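You operate a simulated robot arm through the tools that you are given. There is no shell and no other tool. Be economical: measure what you need, move in short steps, check, and stop when the job is done.

You run a simulated two-armed robot. Do the job below in one go: nothing can be reset, and whatever is moved stays where it is left.

Task
Sand the grey top off the cedar block with the red band and put it back.
Fine: clamp it in the vice first, use the sanding block and put that back, open the vice again. What is to be rubbed or washed off counts as gone when no trace of it is left.

It is judged by the outcome, as a careful person would: the job done as asked, and still so three seconds after it is handed in. It fails if anything else is knocked over, pushed out of place, dropped, spilled or broken.

Robot
Two 7-joint arms with fingered hands on one trunk that stands fixed in place. Base frame: the origin is at the foot of the trunk, x ahead of it, y to its left, z up. Units: mm, rad, N and s.
The left shoulder is at [204, 125, 1099], the right one opposite. With the tool pointing down near the work surface each hand reaches from about 100 to 960 mm from the base axis, measured 20 degrees to its own side. Payload 3.7 kg a hand.
The TCP of each hand is the grasp point between the finger pads, 25 mm short of the fingertips. In the tool frame z runs along the fingers and y along their closing line. Largest opening 88 mm; the body of the gripper starts 29 mm behind the TCP. The gripper is a hand of 5 fingers: y runs from the thumb to the fingers, the wrist lies at [-13, -97, -162] in the tool frame, and closing takes about 1.5 s.
Orientation is that of the tool frame in the base frame, as a unit quaternion [w, x, y, z]. With the fingers straight down and the wrist toward the robot, the tool's x, y and z point along [0, 1, 0], [1, 0, 0] and [0, 0, -1] of the base frame.

Tools
- The arms move only by the tool move_arm. It takes "left_deltas", "right_deltas" or both (then of equal length, played together; a hand with none holds still); each is a list of rows, each an object (a shift or turn left out is 0, a gripper value left out holds the last) with "travel": the shift along the tool's x, y, z in units of 150 mm (1.0 is 150 mm), a list of three; "rotation": the turn, a rotation vector about the tool's x, y, z in units of 180 degrees (1.0 is 180 degrees), a list of three. In form: [{"travel": [x, y, z], "rotation": [rx, ry, rz]}, ...]. A call has 1 to 20 rows; each row is the pose to reach, as a shift and turn from the pose commanded when the call began, along the tool's axes at that moment. "left_claw" and "right_claw" are, for a hand that has rows, the opening, from 0 (shut) to 1 (fully open), set as the call begins (left out, the last holds). A call with a number of a shift or a turn outside -1 to 1 is refused whole. Each row takes 0.2 s and may step no farther than 50 mm and 0.15 rad from the row before; otherwise, or with a gripper value out of range, the whole call is refused. Where a pose cannot be reached the arm comes as near as it can. A force on the tool above 90 N (or 10 N above the force at the start of the call, whichever is more), or a blocked arm, ends the call early, and 0.2 s more pass. Each finger travels about 45 mm/s and halts on what it meets, pressing with about 25 N; the grip force reading is that of the motor and also rises with nothing between the fingers. The clock runs only during rows and for 0.2 s after the last one: add rows that repeat a pose to give the fingers time. The reply holds the time, the measured pose of the TCP, the force on the tool along the base axes, the opening and the grip force, in the units named above and with some noise, with the torque about the TCP (base axes, N m) and any sound that the robot's microphone picked up, and new pictures: "views" is both (left out), scene, wrist or none (wrist: the cameras of the hands that moved).
- Cameras (640 x 400 px; columns grow to the right, rows downward): "scene" is now at [317.7, 28.2, 1242.1]; the picture's right is [0.34, -0.94, 0.00], its down [-0.48, -0.17, -0.86] and it looks along [0.81, 0.29, -0.51] (base axes); focal length 214 px, centre (320, 200). "left" rides on the left gripper at [-59, -79, -105] in its tool frame; the picture's right is [-0.73, -0.32, 0.61], its down [0.62, -0.68, 0.38] and it looks along [0.29, 0.66, 0.70] (tool axes); focal length 234 px, centre (320, 200). "right" rides on the right gripper at [59, -79, -105] in its tool frame; the picture's right is [-0.73, 0.32, -0.61], its down [-0.62, -0.68, 0.38] and it looks along [-0.29, 0.66, 0.70] (tool axes); focal length 234 px, centre (320, 200). There is no depth. A picture from a camera that has moved, and an enlarged one, comes with that camera's place and axes in the base frame and with its lens.
- lift_body(by): slides the trunk up (or, below 0, down) by that many mm; the arms and the scene camera ride with it, the base frame stays. It gives what a move gives, with no picture.
- grasp_type(shape, hand): the hand has 5 fingers and takes this shape, open, in about a second: jaw (thumb against the fingers, like two jaws); tri (thumb and two fingers); tip (a fingertip pinch); poke (one finger out to press); point (the index stretched); flat (the hand flat); cup (the hand cupped); fist (a fist). The gripper value then closes the fingers along that shape, each until it touches; the sizes above hold for jaw. It gives what a move gives, with no picture.
- pan_tilt(pan, tilt): turns the head with the scene camera to pan (to the left, within 1.396 rad either way) and tilt (down, from -0.506 to 1.204), counted from straight ahead of the robot. It gives what a move gives, and a new picture of the scene camera.
- zoom(camera, box): a new picture of the part [left, top, right, bottom] of that camera's present view, enlarged. It takes no simulated time.
- job_done(): hands the job in; it is judged then, once.

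Go step by step. Nothing tells you positions but the pictures and the camera data: compare them with the known pose of the tool, close in by small moves and look again before you grip or let go. The budget is 120 turns and 200 pictures, counting those below and the enlarged ones. Unless the task says otherwise, let go and move clear before handing in, and close with one line.

The tools are called after "Call:" as a command line: name --argument value ..., lists and objects as JSON in quotes. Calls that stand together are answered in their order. move_arm: Moves the arms, as the interface text tells. Its arguments: {"type":"object","properties":{"left_deltas":{"type":"array"},"left_claw":{"type":"number"},"right_deltas":{"type":"array"},"right_claw":{"type":"number"},"views":{"type":"string","enum":["both","scene","wrist","none"]}},"required":[]} The other tools are called the same way: lift_body (by) slides the trunk up or down; grasp_type (shape, hand) gives the hand a shape; pan_tilt (pan, tilt) turns the head that bears the scene camera; zoom (camera, box) takes an enlarged picture of a part of a camera's view; job_done () hands the job in.

At the start:

```text
time_s: 0.0
left_position: [400.7, 361.7, 1176.7]
left_orientation: [0.001, 0.707, 0.707, 0.0]
left_ft_force: [-0.3, 0.1, -0.1]
left_moment: [-0.02, 0.0, -0.01]
left_finger_gap: 87.8
left_finger_force: 0.0
left_shape: jaw
right_position: [508.4, -62.0, 1102.7]
right_orientation: [0.0, 0.707, 0.707, -0.001]
right_ft_force: [-1.2, -0.5, 0.4]
right_moment: [-0.02, 0.0, -0.02]
right_finger_gap: 87.7
right_finger_force: 0.1
right_shape: jaw
trunk travel left (down, up): [-125.0, 290.0]
head pan, tilt: [0.346, 0.536]
```

scene: 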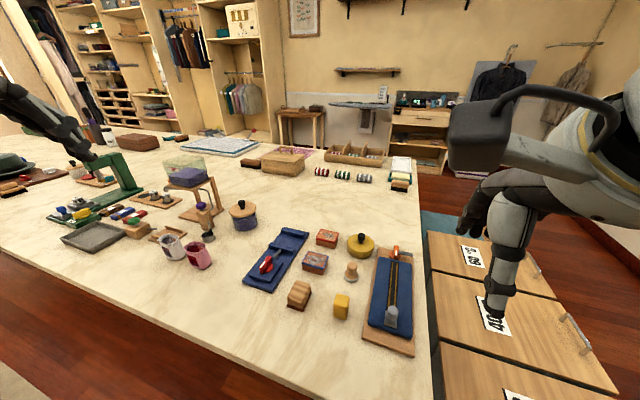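
right: 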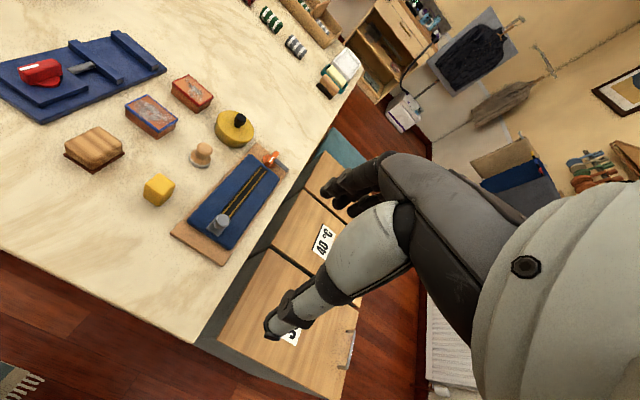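
left: 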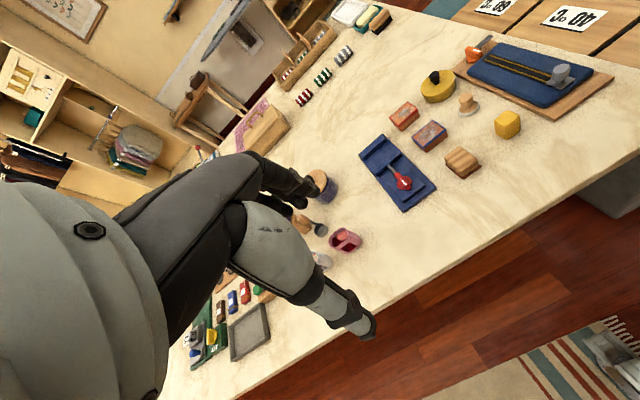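

I see a bench with a blue vice with red lever, two reddish boxes/cedar blocks, a wooden ribbed block (maybe the sanding block), and a yellow cube. I zoom in to identify them.

Call:
zoom --camera "scene" --box '[230, 210, 430, 335]'

Call:
zoom --camera "right" --box '[0, 20, 320, 220]'

Call:
zoom --camera "left" --box '[340, 30, 620, 215]'

```text
3.20 times, centred on (330, 272) of scene
camera zoom: at [317.7, 28.2, 1242.1], right [0.34, -0.94, 0.0], down [-0.48, -0.17, -0.86], along [0.81, 0.29, -0.51], focal length 686 px, centre (288, -32)
```

zoom: 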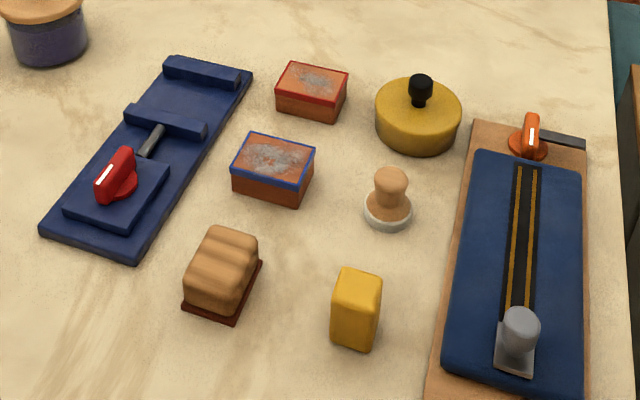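

```text
2.00 times, centred on (160, 120) of right
camera zoom: at [428.9, -3.6, 1208.1], right [0.32, -0.73, 0.61], down [-0.68, -0.62, -0.38], along [0.66, -0.29, -0.7], focal length 468 px, centre (640, 360)
```

zoom: 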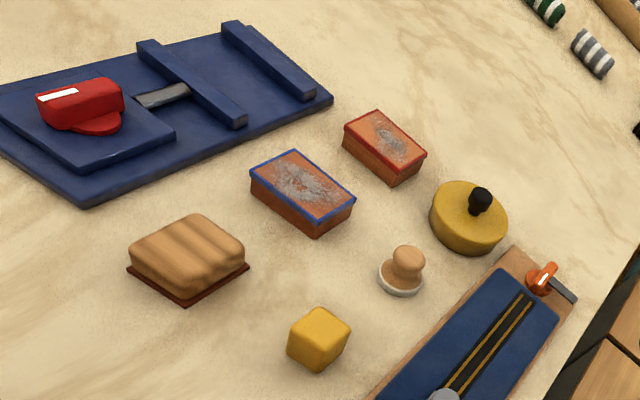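

```text
2.16 times, centred on (480, 122) of left
camera zoom: at [321.2, 304.0, 1280.9], right [-0.32, -0.73, -0.61], down [-0.68, 0.62, -0.38], along [0.66, 0.29, -0.7], focal length 506 px, centre (-26, 368)
```

zoom: 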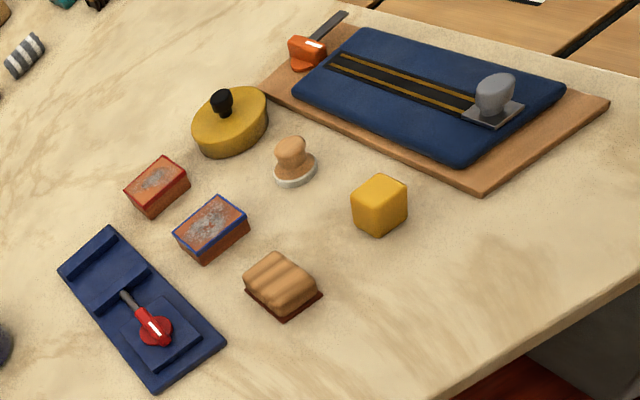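

The red-banded cedar block sits about (834, 187), the vice spans x 605–852, y 262–350 with its red knob about (660, 305), and the sanding block is about (609, 185). I bring the left hand closer to look with its wrist camera.

Call:
move_arm --left_deltas '[{"travel": [-0.12, 0.16, 0.2]}, {"travel": [-0.24, 0.32, 0.4]}, {"travel": [-0.36, 0.48, 0.6]}, {"travel": [-0.48, 0.64, 0.8]}, {"travel": [-0.6, 0.8, 1.0]}]' --views "none"

Call:
move_arm --left_deltas '[{"travel": [-0.1, 0.15, 0.22]}, {"travel": [-0.2, 0.3, 0.44]}, {"travel": [-0.3, 0.45, 0.66]}, {"travel": [-0.4, 0.6, 0.87]}, {"travel": [-0.4, 0.6, 0.87]}]' --views "wrist"

```text
time_s: 1.2
left_position: [523.4, 274.8, 1026.3]
left_orientation: [0.0, 0.708, 0.707, -0.001]
left_ft_force: [-0.3, 0.4, -0.4]
left_moment: [-0.02, 0.01, 0.03]
left_finger_gap: 87.8
left_finger_force: 0.1
left_shape: jaw
right_position: [508.9, -62.1, 1103.4]
right_orientation: [0.0, 0.707, 0.707, 0.0]
right_ft_force: [-0.4, -0.9, -0.3]
right_moment: [-0.01, -0.02, 0.01]
right_finger_gap: 87.6
right_finger_force: 0.0
right_shape: jaw
trunk travel left (down, up): [-125.0, 290.0]
head pan, tilt: [0.346, 0.536]
```

```text
time_s: 2.4
left_position: [611.5, 213.0, 896.2]
left_orientation: [0.001, 0.707, 0.707, 0.001]
left_ft_force: [-0.4, 0.4, 0.1]
left_moment: [0.01, -0.03, -0.01]
left_finger_gap: 87.6
left_finger_force: 0.0
left_shape: jaw
right_position: [506.6, -62.0, 1103.8]
right_orientation: [0.001, 0.707, 0.707, 0.0]
right_ft_force: [0.4, -0.2, 1.3]
right_moment: [0.0, -0.03, 0.02]
right_finger_gap: 87.8
right_finger_force: 0.0
right_shape: jaw
trunk travel left (down, up): [-125.0, 290.0]
head pan, tilt: [0.346, 0.536]
camera left: at [531.0, 155.3, 999.6], right [-0.32, -0.73, -0.61], down [-0.68, 0.62, -0.38], along [0.66, 0.29, -0.69], focal length 234 px, centre (320, 200)
```

left: 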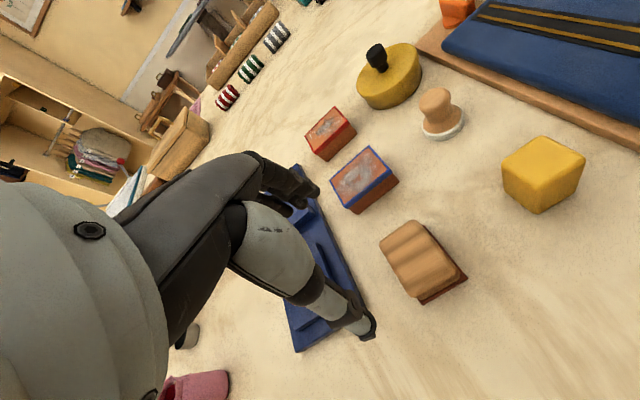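

The estimates agree (table items at z ≈ 785 tops). I shift the left hand further left to see the vice and knob unobstructed.

Call:
move_arm --left_deltas '[{"travel": [0.3, -0.05, 0]}, {"travel": [0.6, -0.1, 0]}, {"travel": [0.9, -0.15, 0]}, {"travel": [1.0, -0.2, 0]}, {"travel": [1.0, -0.2, 0]}]' --views "wrist"

Call:
zoom --camera "left" --box '[310, 60, 510, 260]'

```text
time_s: 3.6
left_position: [581.2, 363.2, 895.1]
left_orientation: [-0.001, 0.707, 0.707, -0.001]
left_ft_force: [0.2, -0.4, -0.3]
left_moment: [0.01, 0.03, 0.02]
left_finger_gap: 87.7
left_finger_force: 0.1
left_shape: jaw
right_position: [507.4, -61.3, 1103.4]
right_orientation: [0.0, 0.707, 0.707, -0.001]
right_ft_force: [0.8, -0.6, 0.8]
right_moment: [0.0, 0.0, -0.02]
right_finger_gap: 87.7
right_finger_force: 0.1
right_shape: jaw
trunk travel left (down, up): [-125.0, 290.0]
head pan, tilt: [0.346, 0.536]
camera left: at [500.6, 304.7, 1000.1], right [-0.32, -0.73, -0.61], down [-0.68, 0.62, -0.38], along [0.66, 0.29, -0.7], focal length 234 px, centre (320, 200)
```

left: 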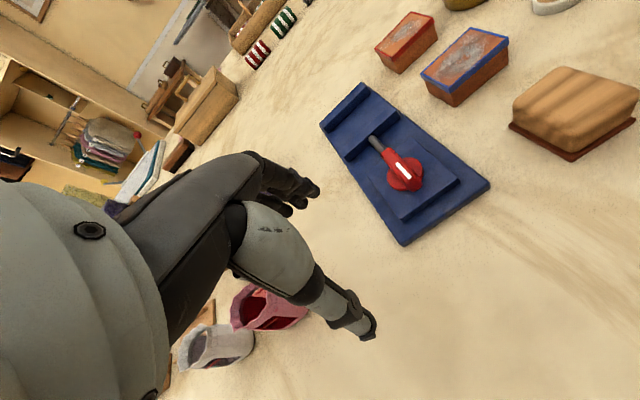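

```text
2.00 times, centred on (410, 160) of left
camera zoom: at [500.6, 304.7, 1000.1], right [-0.32, -0.73, -0.61], down [-0.68, 0.62, -0.38], along [0.66, 0.29, -0.7], focal length 468 px, centre (140, 280)
```

zoom: 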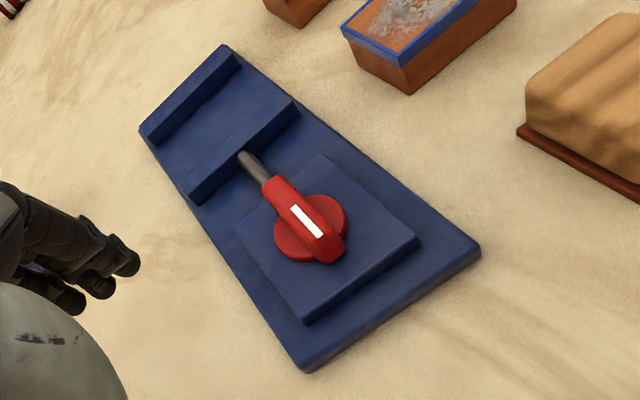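

Combining several views, table objects sit higher than I first assumed: red block top about (815, 181, 800), vice knob about (639, 294), bar along x. I turn the left hand 90° so it closes along y and bring it above the block.

Call:
move_arm --left_deltas '[{"travel": [-0.09, 0.09, -0.02], "rotation": [0, 0, 0.0455]}, {"travel": [-0.18, 0.18, -0.04], "rotation": [0, 0, 0.0909]}, {"travel": [-0.27, 0.27, -0.06], "rotation": [0, 0, 0.1364]}, {"travel": [-0.36, 0.36, -0.08], "rotation": [0, 0, 0.1818]}, {"travel": [-0.45, 0.45, -0.1], "rotation": [0, 0, 0.2273]}, {"travel": [-0.54, 0.54, -0.1], "rotation": [0, 0, 0.2727]}, {"travel": [-0.63, 0.63, -0.1], "rotation": [0, 0, 0.3182]}, {"travel": [-0.72, 0.72, -0.1], "rotation": [0, 0, 0.3636]}, {"travel": [-0.81, 0.81, -0.1], "rotation": [0, 0, 0.4091]}, {"travel": [-0.9, 0.9, -0.1], "rotation": [0, 0, 0.4545]}, {"travel": [-1.0, 1.0, -0.1], "rotation": [0, 0, 0.5]}, {"travel": [-1.0, 1.0, -0.1], "rotation": [0, 0, 0.5]}]' --views "both"

```text
time_s: 6.2
left_position: [731.0, 213.2, 913.5]
left_orientation: [0.0, 1.0, -0.001, 0.0]
left_ft_force: [-0.2, -0.7, -0.1]
left_moment: [0.0, -0.01, 0.0]
left_finger_gap: 87.8
left_finger_force: 0.2
left_shape: jaw
right_position: [508.4, -61.9, 1102.1]
right_orientation: [-0.001, 0.707, 0.707, 0.0]
right_ft_force: [-0.4, -0.1, 0.1]
right_moment: [-0.01, -0.03, -0.01]
right_finger_gap: 87.6
right_finger_force: 0.0
right_shape: jaw
trunk travel left (down, up): [-125.0, 290.0]
head pan, tilt: [0.346, 0.536]
camera scene: at [317.5, 28.0, 1242.2], right [0.34, -0.94, 0.0], down [-0.48, -0.17, -0.86], along [0.81, 0.29, -0.51], focal length 214 px, centre (320, 200)
camera left: at [670.9, 291.3, 1017.3], right [-0.72, 0.33, -0.61], down [0.63, 0.68, -0.38], along [0.29, -0.66, -0.7], focal length 234 px, centre (320, 200)
```

scene: 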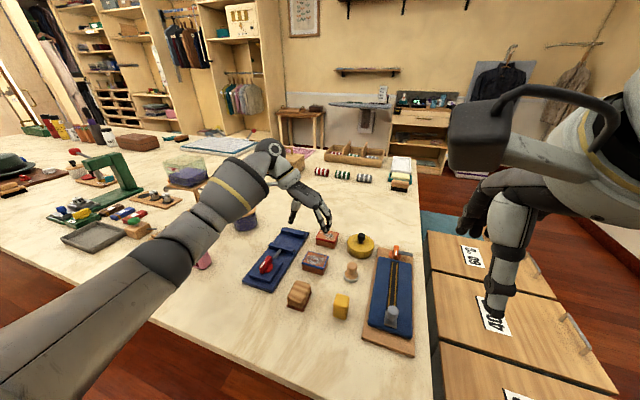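
left: 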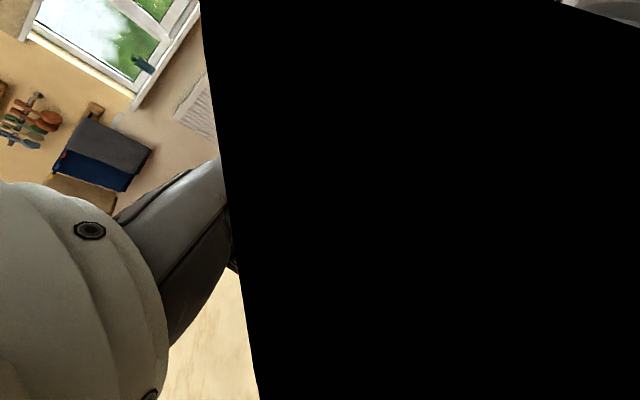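

The wrist camera is blocked by the forearm here, so I'll rely on scene zooms. I move above the red block, hand slightly less open.

Call:
move_arm --left_deltas '[{"travel": [0.2, 0.08, 0.1]}, {"travel": [0.4, 0.16, 0.2]}, {"travel": [0.56, 0.213, 0.3]}, {"travel": [0.56, 0.213, 0.423]}, {"travel": [0.56, 0.213, 0.423]}, {"travel": [0.56, 0.213, 0.423]}]' --left_claw 0.9 --views "none"

Call:
zoom --camera "scene" --box '[250, 180, 380, 280]'

```text
time_s: 7.6
left_position: [817.2, 178.5, 846.2]
left_orientation: [0.0, 1.0, 0.001, -0.001]
left_ft_force: [0.1, -0.1, 0.3]
left_moment: [0.03, 0.02, 0.02]
left_finger_gap: 79.5
left_finger_force: 0.0
left_shape: jaw
right_position: [508.7, -62.0, 1102.9]
right_orientation: [0.001, 0.707, 0.707, 0.0]
right_ft_force: [0.5, 0.4, -0.8]
right_moment: [-0.04, 0.01, 0.01]
right_finger_gap: 87.5
right_finger_force: 0.1
right_shape: jaw
trunk travel left (down, up): [-125.0, 290.0]
head pan, tilt: [0.346, 0.536]
```

```text
4.00 times, centred on (315, 230) of scene
camera zoom: at [317.8, 28.1, 1242.0], right [0.34, -0.94, 0.0], down [-0.48, -0.17, -0.86], along [0.81, 0.29, -0.51], focal length 858 px, centre (340, 80)
```

zoom: 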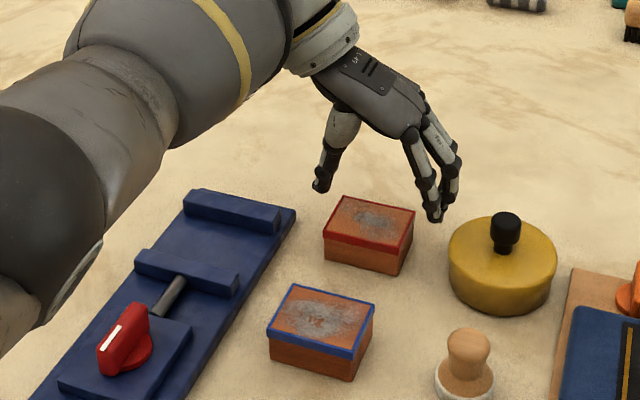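

The fingers straddle the red block as planned. I descend to about z 803 and check before closing.

Call:
move_arm --left_deltas '[{"travel": [0, -0.02, 0.1]}, {"travel": [0, -0.02, 0.2]}, {"travel": [0, -0.02, 0.29]}, {"travel": [0, -0.02, 0.29]}]' --views "none"

Call:
zoom --camera "scene" --box '[280, 200, 370, 260]'

```text
time_s: 8.6
left_position: [813.7, 181.9, 805.3]
left_orientation: [-0.001, 1.0, 0.0, 0.001]
left_ft_force: [0.3, 0.0, 1.0]
left_moment: [-0.07, 0.01, 0.02]
left_finger_gap: 79.3
left_finger_force: 0.0
left_shape: jaw
right_position: [507.6, -61.8, 1102.6]
right_orientation: [0.0, 0.707, 0.707, 0.0]
right_ft_force: [0.3, 0.0, 0.2]
right_moment: [0.0, 0.02, -0.01]
right_finger_gap: 87.6
right_finger_force: 0.0
right_shape: jaw
trunk travel left (down, up): [-125.0, 290.0]
head pan, tilt: [0.346, 0.536]
```

```text
6.67 times, centred on (325, 230) of scene
camera zoom: at [317.4, 28.1, 1242.2], right [0.34, -0.94, 0.0], down [-0.48, -0.17, -0.86], along [0.81, 0.29, -0.51], focal length 1430 px, centre (287, 0)
```

zoom: 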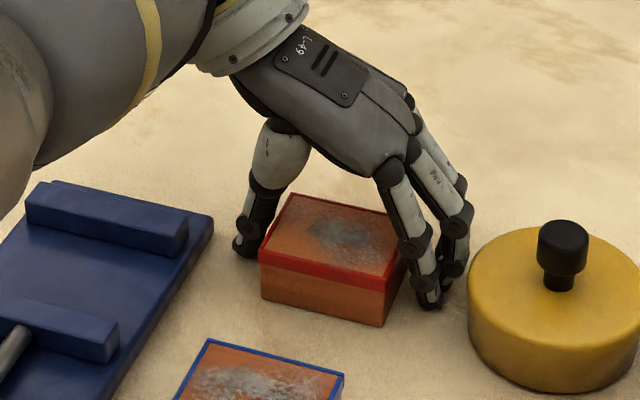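

The fingers stand on either side of the block. I close.

Call:
move_arm --left_deltas '[{"travel": [0, 0, 0]}, {"travel": [0, 0, 0]}, {"travel": [0, 0, 0]}, {"travel": [0, 0, 0]}, {"travel": [0, 0, 0]}, {"travel": [0, 0, 0]}, {"travel": [0, 0, 0]}]' --left_claw 0 --views "none"

Call:
zoom --camera "scene" --box '[280, 200, 370, 260]'

```text
time_s: 10.2
left_position: [814.0, 182.8, 806.2]
left_orientation: [-0.001, 1.0, 0.0, 0.001]
left_ft_force: [0.0, -0.4, 3.2]
left_moment: [-0.17, -0.05, -0.02]
left_finger_gap: 54.0
left_finger_force: 25.2
left_shape: jaw
right_position: [509.3, -62.2, 1103.9]
right_orientation: [-0.001, 0.706, 0.708, 0.0]
right_ft_force: [-0.2, -0.5, -0.4]
right_moment: [0.01, 0.0, -0.03]
right_finger_gap: 88.0
right_finger_force: 0.1
right_shape: jaw
trunk travel left (down, up): [-125.0, 290.0]
head pan, tilt: [0.346, 0.536]
```

```text
6.67 times, centred on (325, 230) of scene
camera zoom: at [317.3, 28.0, 1242.2], right [0.34, -0.94, 0.0], down [-0.48, -0.17, -0.86], along [0.81, 0.29, -0.51], focal length 1430 px, centre (287, 0)
```

zoom: 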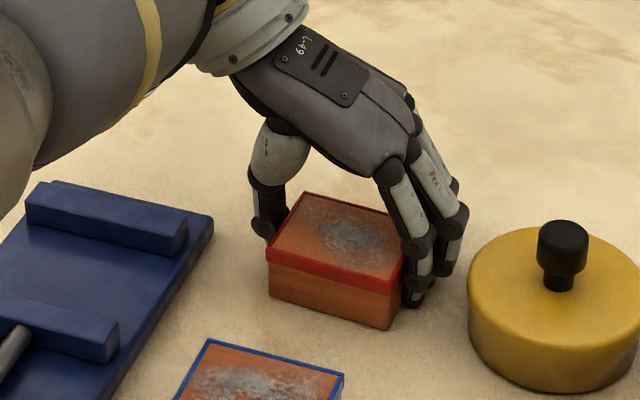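

Gripped (54 mm wide); closing nudged it about 4 mm toward −y, so I note its home as TCP ≈ (814, 186, 805). I lift it and zoom on the vice gap.

Call:
move_arm --left_deltas '[{"travel": [0, 0, -0.1]}, {"travel": [0, 0, -0.25]}, {"travel": [0, 0, -0.45]}, {"travel": [0, 0, -0.6]}, {"travel": [0, 0, -0.6]}]' --views "none"

Call:
zoom --camera "scene" --box '[230, 180, 350, 290]'

```text
time_s: 11.4
left_position: [814.1, 184.8, 894.2]
left_orientation: [0.0, 1.0, 0.0, -0.001]
left_ft_force: [-0.5, 0.4, -0.7]
left_moment: [0.0, -0.03, -0.01]
left_finger_gap: 53.9
left_finger_force: 25.4
left_shape: jaw
right_position: [508.6, -60.7, 1101.7]
right_orientation: [0.0, 0.707, 0.707, -0.001]
right_ft_force: [0.6, -0.2, -0.7]
right_moment: [0.06, 0.03, 0.0]
right_finger_gap: 87.9
right_finger_force: 0.0
right_shape: jaw
trunk travel left (down, up): [-125.0, 290.0]
head pan, tilt: [0.346, 0.536]
```

```text
3.64 times, centred on (290, 235) of scene
camera zoom: at [318.0, 28.2, 1241.9], right [0.34, -0.94, 0.0], down [-0.48, -0.17, -0.86], along [0.81, 0.29, -0.51], focal length 780 px, centre (429, 73)
```

zoom: 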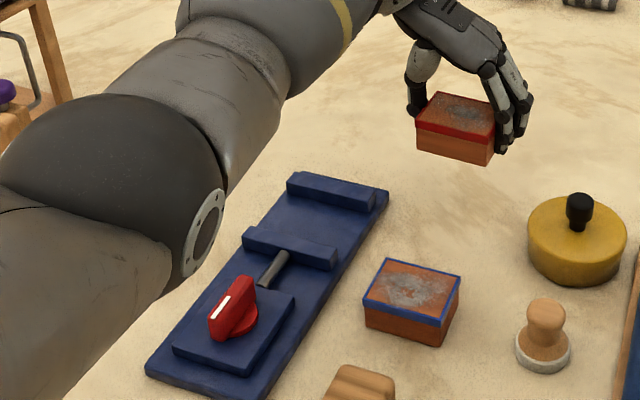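

Block is held level. A sharper look at the jaws.

Call:
zoom --camera "scene" --box '[270, 220, 310, 260]'

Call:
zoom --camera "scene" --box '[300, 190, 340, 230]'

```text
10.00 times, centred on (290, 240) of scene
camera zoom: at [318.0, 28.2, 1241.9], right [0.34, -0.94, 0.0], down [-0.48, -0.17, -0.86], along [0.81, 0.29, -0.51], focal length 2145 px, centre (620, -200)
```

zoom: 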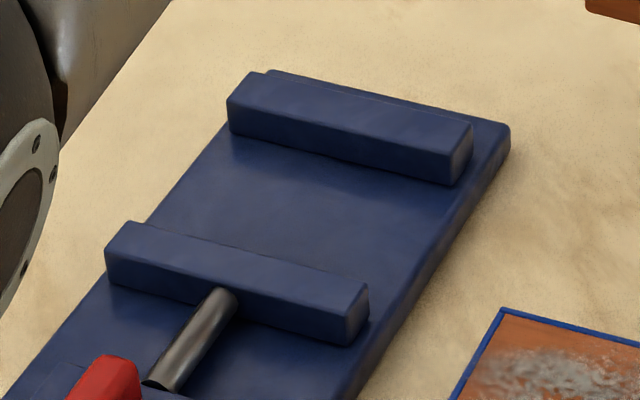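

```text
10.00 times, centred on (320, 210) of scene
camera zoom: at [318.0, 28.2, 1241.9], right [0.34, -0.94, 0.0], down [-0.48, -0.17, -0.86], along [0.81, 0.29, -0.51], focal length 2145 px, centre (320, 100)
```

zoom: 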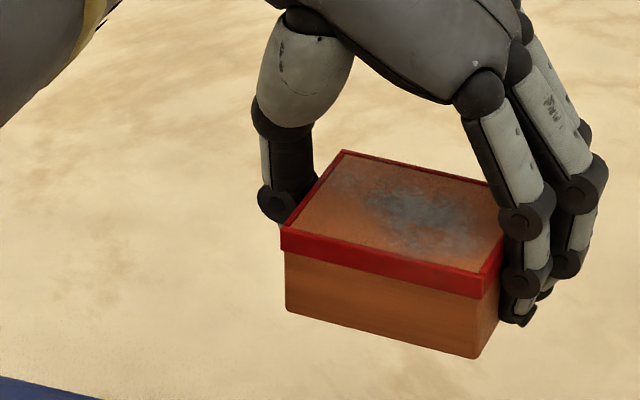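

The jaw gap is about 60 mm for a ~46 mm-deep block, with low jaws; I estimate the right TCP to be (765, 299). I carry the block over and hover just above the jaws.

Call:
move_arm --left_deltas '[{"travel": [-0.1, -0.24, 0]}, {"travel": [-0.2, -0.48, 0]}, {"travel": [-0.327, -0.767, 0]}, {"travel": [-0.327, -0.767, 0.2]}, {"travel": [-0.327, -0.767, 0.36]}, {"travel": [-0.327, -0.767, 0.36]}]' --views "none"

Call:
zoom --camera "scene" --box '[260, 200, 340, 260]'

```text
time_s: 12.8
left_position: [766.3, 298.3, 840.8]
left_orientation: [0.001, 1.0, -0.001, 0.0]
left_ft_force: [-0.7, 0.0, -1.0]
left_moment: [0.0, 0.04, -0.02]
left_finger_gap: 54.0
left_finger_force: 24.8
left_shape: jaw
right_position: [507.1, -62.3, 1103.0]
right_orientation: [0.0, 0.707, 0.707, 0.0]
right_ft_force: [0.4, 0.2, 0.8]
right_moment: [0.01, -0.01, 0.01]
right_finger_gap: 87.6
right_finger_force: 0.0
right_shape: jaw
trunk travel left (down, up): [-125.0, 290.0]
head pan, tilt: [0.346, 0.536]
```

```text
6.67 times, centred on (300, 230) of scene
camera zoom: at [317.6, 28.3, 1242.1], right [0.34, -0.94, 0.0], down [-0.48, -0.17, -0.86], along [0.81, 0.29, -0.51], focal length 1430 px, centre (453, 0)
```

zoom: 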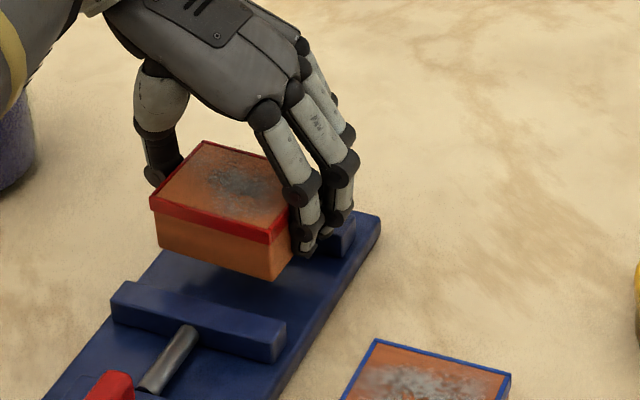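

The block lines up with the gap; it's about 2–3 mm too far ahead. I correct and lower it.

Call:
move_arm --left_deltas '[{"travel": [-0.017, 0, 0.05]}, {"travel": [-0.017, 0, 0.1]}, {"travel": [-0.017, 0, 0.13]}, {"travel": [-0.017, 0, 0.14]}, {"travel": [-0.017, 0, 0.15]}, {"travel": [-0.017, 0, 0.15]}]' --views "none"

Call:
zoom --camera "scene" --box '[260, 200, 340, 260]'

```text
time_s: 14.2
left_position: [763.6, 297.0, 825.9]
left_orientation: [0.001, 1.0, -0.002, 0.006]
left_ft_force: [3.3, -3.4, 29.7]
left_moment: [-0.89, -0.84, 0.01]
left_finger_gap: 53.9
left_finger_force: 24.6
left_shape: jaw
right_position: [504.7, -63.9, 1105.1]
right_orientation: [0.001, 0.708, 0.706, 0.001]
right_ft_force: [-0.5, -0.9, 1.2]
right_moment: [0.04, -0.01, -0.01]
right_finger_gap: 87.8
right_finger_force: 0.1
right_shape: jaw
trunk travel left (down, up): [-125.0, 290.0]
head pan, tilt: [0.346, 0.536]
```

```text
6.67 times, centred on (300, 230) of scene
camera zoom: at [314.2, 26.8, 1243.5], right [0.34, -0.94, 0.0], down [-0.48, -0.17, -0.86], along [0.81, 0.29, -0.51], focal length 1430 px, centre (453, 0)
```

zoom: 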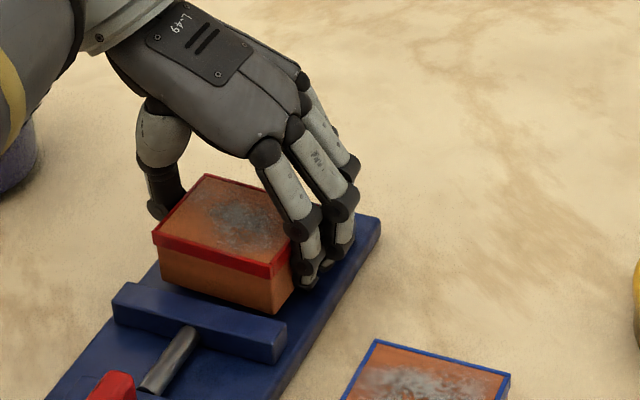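

Contact came earlier than expected (z 826, 30 N). I ease off and look closely whether the block sits on the plate or on a jaw.

Call:
move_arm --left_deltas '[{"travel": [0, 0, -0.035]}, {"travel": [0, 0, -0.035]}]' --views "none"

Call:
zoom --camera "scene" --box '[275, 215, 315, 255]'

```text
time_s: 14.8
left_position: [761.6, 296.8, 826.3]
left_orientation: [-0.001, 1.0, 0.0, 0.002]
left_ft_force: [4.1, -2.7, 21.2]
left_moment: [-0.66, -0.69, 0.09]
left_finger_gap: 53.9
left_finger_force: 24.6
left_shape: jaw
right_position: [506.3, -63.4, 1104.2]
right_orientation: [0.001, 0.707, 0.707, 0.001]
right_ft_force: [-0.2, -0.1, 0.0]
right_moment: [0.03, 0.04, 0.01]
right_finger_gap: 87.6
right_finger_force: 0.1
right_shape: jaw
trunk travel left (down, up): [-125.0, 290.0]
head pan, tilt: [0.346, 0.536]
```

```text
10.00 times, centred on (295, 235) of scene
camera zoom: at [315.8, 27.1, 1242.6], right [0.34, -0.94, 0.0], down [-0.48, -0.17, -0.86], along [0.81, 0.29, -0.51], focal length 2145 px, centre (570, -150)
```

zoom: 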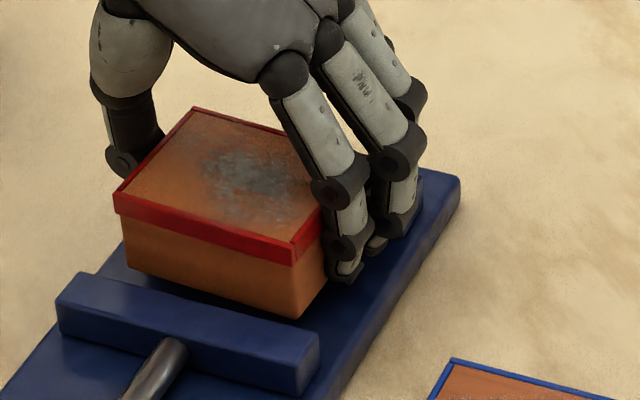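

The torque indicates one fingertip is sitting on the fixed jaw's edge, not the block. I lift a little, shift 6 mm toward the moving jaw (there's ~11 mm room), and lower again.

Call:
move_arm --left_deltas '[{"travel": [0, 0, -0.06]}, {"travel": [-0.04, 0, -0.06]}, {"travel": [-0.04, 0, -0.03]}, {"travel": [-0.04, 0, 0]}, {"travel": [-0.04, 0, 0.02]}, {"travel": [-0.04, 0, 0.02]}]' --views "none"

Call:
zoom --camera "scene" --box '[275, 215, 315, 255]'

```text
time_s: 16.2
left_position: [756.7, 299.4, 819.9]
left_orientation: [0.001, 1.0, 0.0, 0.0]
left_ft_force: [0.0, 0.3, -0.4]
left_moment: [-0.02, 0.0, 0.05]
left_finger_gap: 54.2
left_finger_force: 25.6
left_shape: jaw
right_position: [507.8, -61.5, 1103.4]
right_orientation: [0.001, 0.707, 0.707, 0.0]
right_ft_force: [-0.2, -0.2, -0.1]
right_moment: [0.04, 0.02, -0.01]
right_finger_gap: 87.6
right_finger_force: 0.1
right_shape: jaw
trunk travel left (down, up): [-125.0, 290.0]
head pan, tilt: [0.346, 0.536]
```

```text
10.00 times, centred on (295, 235) of scene
camera zoom: at [317.7, 28.2, 1242.1], right [0.34, -0.94, 0.0], down [-0.48, -0.17, -0.86], along [0.81, 0.29, -0.51], focal length 2145 px, centre (570, -150)
```

zoom: 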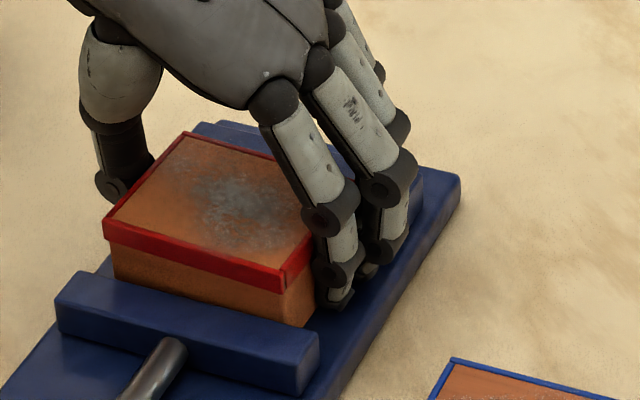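

That cleared the jaw: z 820 with no force, block in the gap. I lower further to touch the plate.

Call:
move_arm --left_deltas '[{"travel": [0, 0, 0.01]}, {"travel": [0, 0, 0.02]}, {"travel": [0, 0, 0.03]}, {"travel": [0, 0, 0.03]}]' --views "none"

Call:
zoom --camera "scene" --box '[275, 215, 315, 255]'

```text
time_s: 17.2
left_position: [758.0, 299.1, 816.8]
left_orientation: [0.0, 1.0, -0.001, 0.001]
left_ft_force: [-0.4, 0.0, 7.4]
left_moment: [-0.12, -0.05, 0.01]
left_finger_gap: 53.9
left_finger_force: 25.1
left_shape: jaw
right_position: [505.8, -62.2, 1103.7]
right_orientation: [0.001, 0.707, 0.707, 0.001]
right_ft_force: [-0.6, -0.4, -0.3]
right_moment: [0.01, 0.02, -0.02]
right_finger_gap: 87.7
right_finger_force: 0.0
right_shape: jaw
trunk travel left (down, up): [-125.0, 290.0]
head pan, tilt: [0.346, 0.536]
```

```text
10.00 times, centred on (295, 235) of scene
camera zoom: at [316.8, 27.8, 1242.5], right [0.34, -0.94, 0.0], down [-0.48, -0.17, -0.86], along [0.81, 0.29, -0.51], focal length 2145 px, centre (570, -150)
```

zoom: 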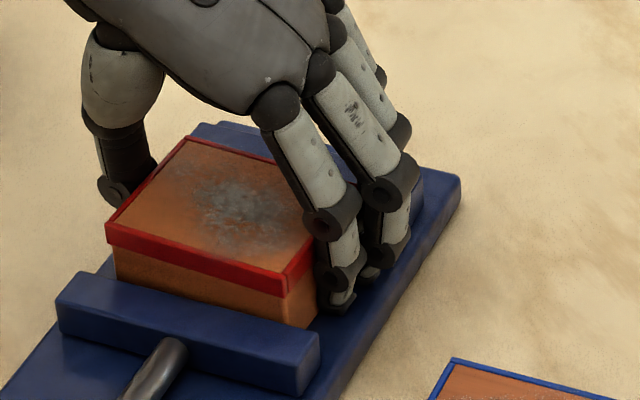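

The block rests on the plate at the predicted height with a centred load. I open and rise.

Call:
move_arm --left_deltas '[{"travel": [0, 0, -0.01]}, {"travel": [0, 0, -0.01]}, {"travel": [0, 0, -0.01]}, {"travel": [0, 0, -0.01]}, {"travel": [0, 0, -0.01]}, {"travel": [0, 0, -0.15]}, {"travel": [0, 0, -0.4]}, {"travel": [0, 0, -0.6]}, {"travel": [0, 0, -0.6]}]' --left_claw 0.9 --views "none"

Call:
zoom --camera "scene" --box '[250, 215, 322, 275]'

```text
time_s: 19.2
left_position: [758.0, 298.1, 905.4]
left_orientation: [0.0, 1.0, 0.0, -0.001]
left_ft_force: [-0.5, -0.6, -0.5]
left_moment: [0.04, -0.03, 0.02]
left_finger_gap: 79.1
left_finger_force: 0.1
left_shape: jaw
right_position: [507.8, -61.5, 1102.7]
right_orientation: [0.0, 0.707, 0.707, -0.001]
right_ft_force: [-0.5, 0.2, 0.0]
right_moment: [0.02, 0.01, -0.01]
right_finger_gap: 87.5
right_finger_force: 0.1
right_shape: jaw
trunk travel left (down, up): [-125.0, 290.0]
head pan, tilt: [0.346, 0.536]
```

```text
6.67 times, centred on (286, 245) of scene
camera zoom: at [318.0, 28.2, 1241.9], right [0.34, -0.94, 0.0], down [-0.48, -0.17, -0.86], along [0.81, 0.29, -0.51], focal length 1430 px, centre (547, -100)
```

zoom: 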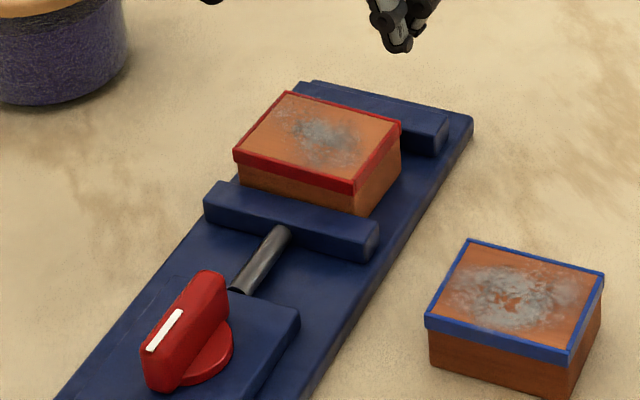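

The block sits flat between the jaws. Next I bring the hand over the red knob (≈ (642, 296)), half open.

Call:
move_arm --left_deltas '[{"travel": [-0.25, 0, 0]}, {"travel": [-0.5, 0.01, 0]}, {"travel": [-0.773, 0.013, 0]}, {"travel": [-0.773, 0.013, 0.25]}, {"travel": [-0.773, 0.013, 0.33]}, {"travel": [-0.773, 0.013, 0.33]}]' --left_claw 0.55 --views "none"

Call:
zoom --camera "scene" --box '[225, 225, 315, 300]'

```text
time_s: 20.6
left_position: [641.9, 296.1, 855.7]
left_orientation: [0.0, 1.0, 0.0, -0.001]
left_ft_force: [0.3, -0.2, -0.7]
left_moment: [-0.05, -0.02, 0.01]
left_finger_gap: 48.8
left_finger_force: 0.0
left_shape: jaw
right_position: [508.2, -62.2, 1103.0]
right_orientation: [0.0, 0.707, 0.708, 0.0]
right_ft_force: [0.3, -0.1, -0.3]
right_moment: [0.03, -0.01, 0.01]
right_finger_gap: 87.6
right_finger_force: 0.0
right_shape: jaw
trunk travel left (down, up): [-125.0, 290.0]
head pan, tilt: [0.346, 0.536]
```

```text
5.33 times, centred on (270, 262) of scene
camera zoom: at [317.8, 28.2, 1242.0], right [0.34, -0.94, 0.0], down [-0.48, -0.17, -0.86], along [0.81, 0.29, -0.51], focal length 1144 px, centre (587, -133)
```

zoom: 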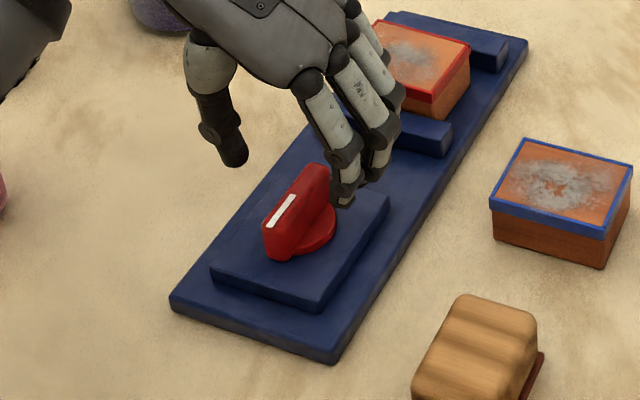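

The hand straddles the knob bar. I lower 25 mm and close.

Call:
move_arm --left_deltas '[{"travel": [0, 0, 0.08]}, {"travel": [0, 0, 0.165]}, {"travel": [0, 0, 0.165]}]' --views "none"

Call:
zoom --camera "scene" --box '[240, 235, 300, 285]'

```text
time_s: 21.4
left_position: [641.3, 295.7, 831.4]
left_orientation: [0.0, 1.0, -0.001, 0.0]
left_ft_force: [-0.3, 0.4, -0.2]
left_moment: [0.01, 0.0, 0.0]
left_finger_gap: 48.9
left_finger_force: 0.1
left_shape: jaw
right_position: [508.4, -63.1, 1103.6]
right_orientation: [0.001, 0.707, 0.707, 0.0]
right_ft_force: [0.1, -0.5, -0.2]
right_moment: [0.0, -0.02, 0.02]
right_finger_gap: 87.7
right_finger_force: 0.0
right_shape: jaw
trunk travel left (down, up): [-125.0, 290.0]
head pan, tilt: [0.346, 0.536]
```

```text
8.00 times, centred on (270, 260) of scene
camera zoom: at [317.6, 28.2, 1242.1], right [0.34, -0.94, 0.0], down [-0.48, -0.17, -0.86], along [0.81, 0.29, -0.51], focal length 1716 px, centre (720, -280)
```

zoom: 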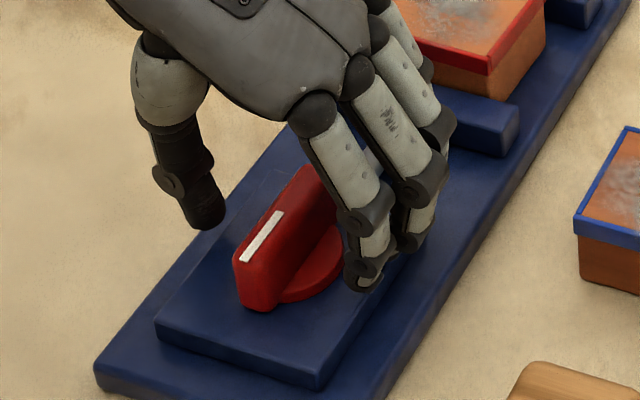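

Call:
move_arm --left_deltas '[{"travel": [-0.02, 0, 0]}, {"travel": [-0.02, 0, 0]}, {"travel": [-0.02, 0, 0]}, {"travel": [-0.02, 0, 0]}, {"travel": [-0.02, 0, 0]}, {"travel": [-0.02, 0, 0]}, {"travel": [-0.02, 0, 0]}]' --left_claw 0 --views "none"

Call:
zoom --camera "scene" --box '[240, 235, 300, 285]'

```text
time_s: 23.0
left_position: [638.5, 296.2, 831.1]
left_orientation: [0.0, 1.0, 0.0, 0.0]
left_ft_force: [0.3, -1.0, -0.8]
left_moment: [-0.01, -0.02, -0.07]
left_finger_gap: 8.9
left_finger_force: 24.9
left_shape: jaw
right_position: [507.9, -61.7, 1102.6]
right_orientation: [0.0, 0.707, 0.707, 0.0]
right_ft_force: [-0.9, 0.0, 0.3]
right_moment: [-0.01, 0.01, 0.0]
right_finger_gap: 87.6
right_finger_force: 0.1
right_shape: jaw
trunk travel left (down, up): [-125.0, 290.0]
head pan, tilt: [0.346, 0.536]
```

```text
8.00 times, centred on (270, 260) of scene
camera zoom: at [317.8, 28.2, 1242.0], right [0.34, -0.94, 0.0], down [-0.48, -0.17, -0.86], along [0.81, 0.29, -0.51], focal length 1716 px, centre (720, -280)
```

zoom: 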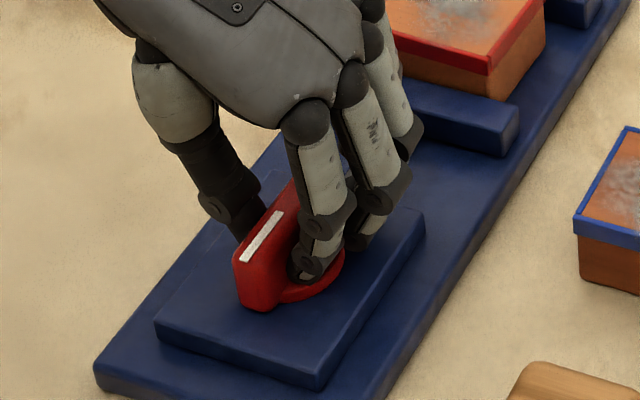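

The knob bar is gripped. I try a 30° clockwise turn (seen from above) and see what the jaw does.

Call:
move_arm --left_deltas '[{"rotation": [0, 0, 0.0417]}, {"rotation": [0, 0, 0.0833]}, {"rotation": [0, 0, 0.125]}, {"rotation": [0, 0, 0.1667]}, {"rotation": [0, 0, 0.1667]}]' --views "none"

Call:
zoom --camera "scene" --box '[235, 215, 315, 285]'

```text
time_s: 24.2
left_position: [639.6, 295.2, 831.9]
left_orientation: [0.0, 0.966, -0.26, 0.001]
left_ft_force: [15.3, -5.9, -0.5]
left_moment: [-0.11, -0.25, 0.21]
left_finger_gap: 7.7
left_finger_force: 25.0
left_shape: jaw
right_position: [510.4, -63.1, 1102.3]
right_orientation: [-0.002, 0.707, 0.707, -0.001]
right_ft_force: [0.3, -0.7, -0.3]
right_moment: [-0.01, -0.04, 0.0]
right_finger_gap: 87.7
right_finger_force: 0.1
right_shape: jaw
trunk travel left (down, up): [-125.0, 290.0]
head pan, tilt: [0.346, 0.536]
```

```text
5.71 times, centred on (275, 250) of scene
camera zoom: at [319.2, 27.6, 1241.7], right [0.34, -0.94, 0.0], down [-0.48, -0.17, -0.86], along [0.81, 0.29, -0.51], focal length 1226 px, centre (577, -86)
```

zoom: 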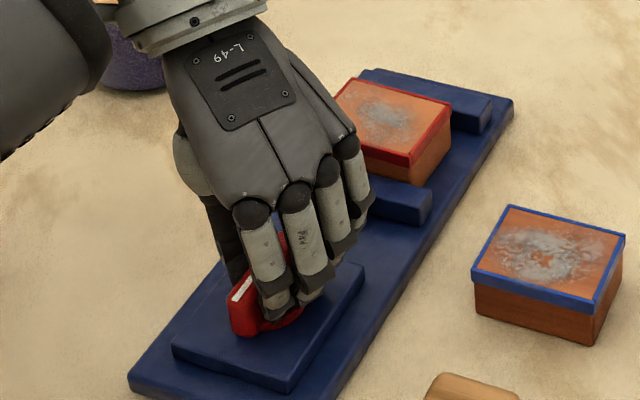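

Call:
zoom --camera "scene" --box '[245, 240, 295, 280]'

```text
10.00 times, centred on (270, 260) of scene
camera zoom: at [319.2, 27.6, 1241.7], right [0.34, -0.94, 0.0], down [-0.48, -0.17, -0.86], along [0.81, 0.29, -0.51], focal length 2145 px, centre (820, -400)
```

zoom: 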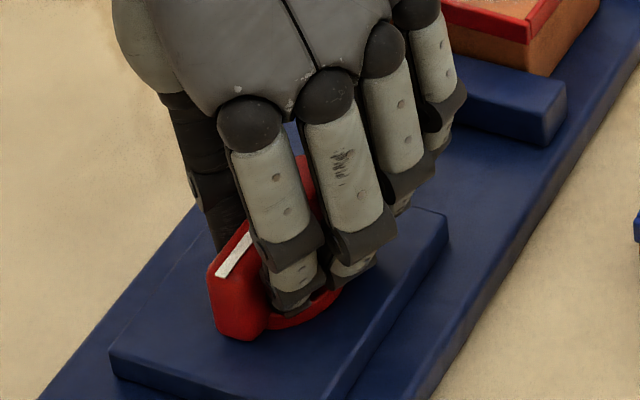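

The knob does not appear to have followed clockwise (possibly a stop). I turn back and try 40° counter-clockwise.

Call:
move_arm --left_deltas '[{"rotation": [0, 0, -0.0417]}, {"rotation": [0, 0, -0.0833]}, {"rotation": [0, 0, -0.125]}, {"rotation": [0, 0, -0.1667]}, {"rotation": [0, 0, -0.2083]}, {"rotation": [0, 0, -0.25]}, {"rotation": [0, 0, -0.2917]}, {"rotation": [0, 0, -0.3333]}, {"rotation": [0, 0, -0.375]}, {"rotation": [0, 0, -0.375]}]' --views "none"

Call:
zoom --camera "scene" --box '[235, 215, 315, 285]'

```text
time_s: 26.4
left_position: [639.1, 296.3, 831.4]
left_orientation: [0.0, 0.947, 0.322, 0.0]
left_ft_force: [-1.4, -5.0, -0.3]
left_moment: [-0.11, -0.04, -0.11]
left_finger_gap: 8.5
left_finger_force: 24.9
left_shape: jaw
right_position: [508.3, -62.9, 1102.8]
right_orientation: [0.0, 0.707, 0.707, 0.0]
right_ft_force: [1.2, 0.1, 0.6]
right_moment: [0.0, 0.04, -0.02]
right_finger_gap: 87.6
right_finger_force: 0.0
right_shape: jaw
trunk travel left (down, up): [-125.0, 290.0]
head pan, tilt: [0.346, 0.536]
```

```text
5.71 times, centred on (275, 250) of scene
camera zoom: at [317.5, 27.6, 1242.1], right [0.34, -0.94, 0.0], down [-0.48, -0.17, -0.86], along [0.81, 0.29, -0.51], focal length 1226 px, centre (577, -86)
```

zoom: 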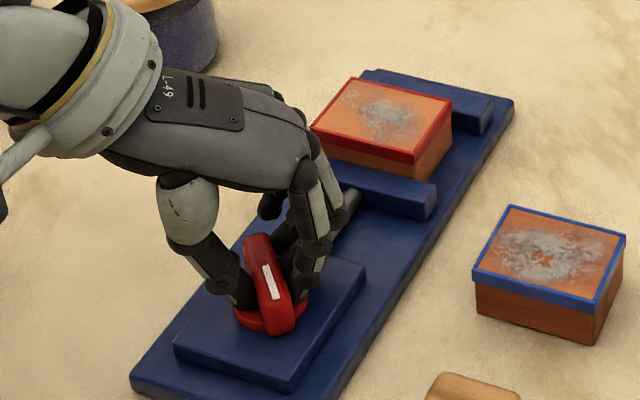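

Counter-clockwise works: the knob follows and the jaw advances. I continue another 80°.

Call:
move_arm --left_deltas '[{"rotation": [0, 0, -0.0417]}, {"rotation": [0, 0, -0.0833]}, {"rotation": [0, 0, -0.125]}, {"rotation": [0, 0, -0.1667]}, {"rotation": [0, 0, -0.2083]}, {"rotation": [0, 0, -0.25]}, {"rotation": [0, 0, -0.2917]}, {"rotation": [0, 0, -0.3333]}, {"rotation": [0, 0, -0.375]}, {"rotation": [0, 0, -0.4167]}, {"rotation": [0, 0, -0.45]}, {"rotation": [0, 0, -0.45]}]' --views "none"

Call:
zoom --camera "scene" --box '[235, 215, 315, 285]'

```text
time_s: 29.0
left_position: [639.0, 296.0, 831.4]
left_orientation: [0.001, 0.511, 0.86, 0.0]
left_ft_force: [-2.3, -12.4, -2.6]
left_moment: [-0.18, 0.0, -0.07]
left_finger_gap: 8.2
left_finger_force: 25.3
left_shape: jaw
right_position: [508.5, -62.9, 1103.3]
right_orientation: [0.0, 0.707, 0.708, 0.0]
right_ft_force: [0.2, -0.1, 0.7]
right_moment: [0.0, 0.01, 0.02]
right_finger_gap: 87.6
right_finger_force: 0.1
right_shape: jaw
trunk travel left (down, up): [-125.0, 290.0]
head pan, tilt: [0.346, 0.536]
```

```text
5.71 times, centred on (275, 250) of scene
camera zoom: at [317.7, 27.0, 1242.1], right [0.34, -0.94, 0.0], down [-0.48, -0.17, -0.86], along [0.81, 0.29, -0.51], focal length 1226 px, centre (577, -86)
```

zoom: 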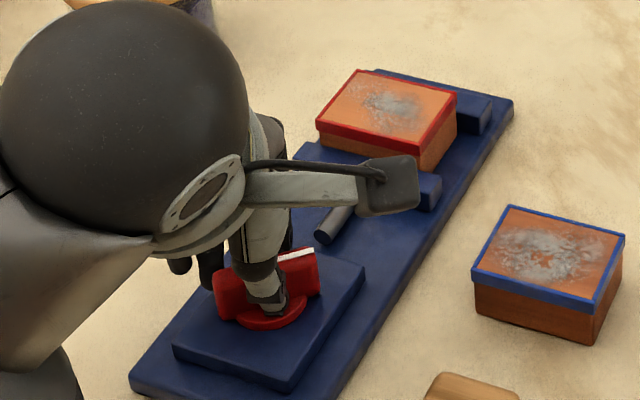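

The jaw now pushes the block toward the fixed jaw. I keep turning another ~50°.

Call:
move_arm --left_deltas '[{"rotation": [0, 0, -0.0417]}, {"rotation": [0, 0, -0.0833]}, {"rotation": [0, 0, -0.125]}, {"rotation": [0, 0, -0.1667]}, {"rotation": [0, 0, -0.2083]}, {"rotation": [0, 0, -0.25]}, {"rotation": [0, 0, -0.2917]}, {"rotation": [0, 0, -0.2917]}]' --views "none"

Call:
zoom --camera "scene" --box '[235, 215, 315, 285]'

```text
time_s: 30.8
left_position: [638.7, 295.5, 831.2]
left_orientation: [0.0, 0.079, 0.997, 0.0]
left_ft_force: [5.5, -8.6, 2.5]
left_moment: [-0.18, -0.07, -0.2]
left_finger_gap: 8.2
left_finger_force: 25.2
left_shape: jaw
right_position: [508.2, -63.3, 1102.8]
right_orientation: [0.0, 0.707, 0.708, 0.0]
right_ft_force: [0.1, 0.0, 0.3]
right_moment: [-0.01, 0.01, 0.0]
right_finger_gap: 87.9
right_finger_force: 0.1
right_shape: jaw
trunk travel left (down, up): [-125.0, 290.0]
head pan, tilt: [0.346, 0.536]
```

```text
5.71 times, centred on (275, 250) of scene
camera zoom: at [318.1, 27.2, 1242.0], right [0.34, -0.94, 0.0], down [-0.48, -0.17, -0.86], along [0.81, 0.29, -0.51], focal length 1226 px, centre (577, -86)
```

zoom: 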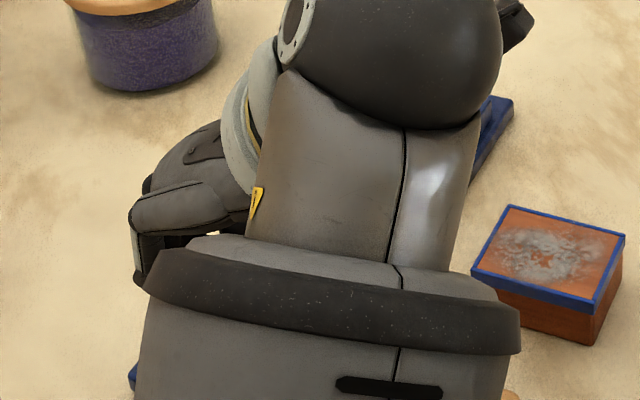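

The arm hides the vice in the scene view; I look from the right hand's camera instead.

Call:
zoom --camera "right" --box '[0, 20, 180, 132]'

```text
3.56 times, centred on (90, 76) of right
camera zoom: at [429.3, -4.5, 1208.0], right [0.32, -0.73, 0.61], down [-0.68, -0.62, -0.38], along [0.66, -0.29, -0.7], focal length 833 px, centre (1138, 641)
```

zoom: 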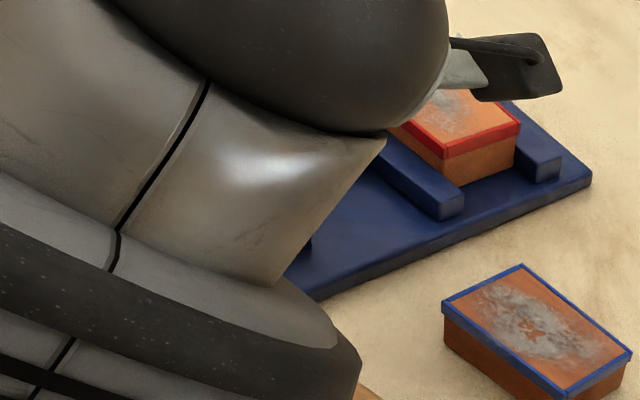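

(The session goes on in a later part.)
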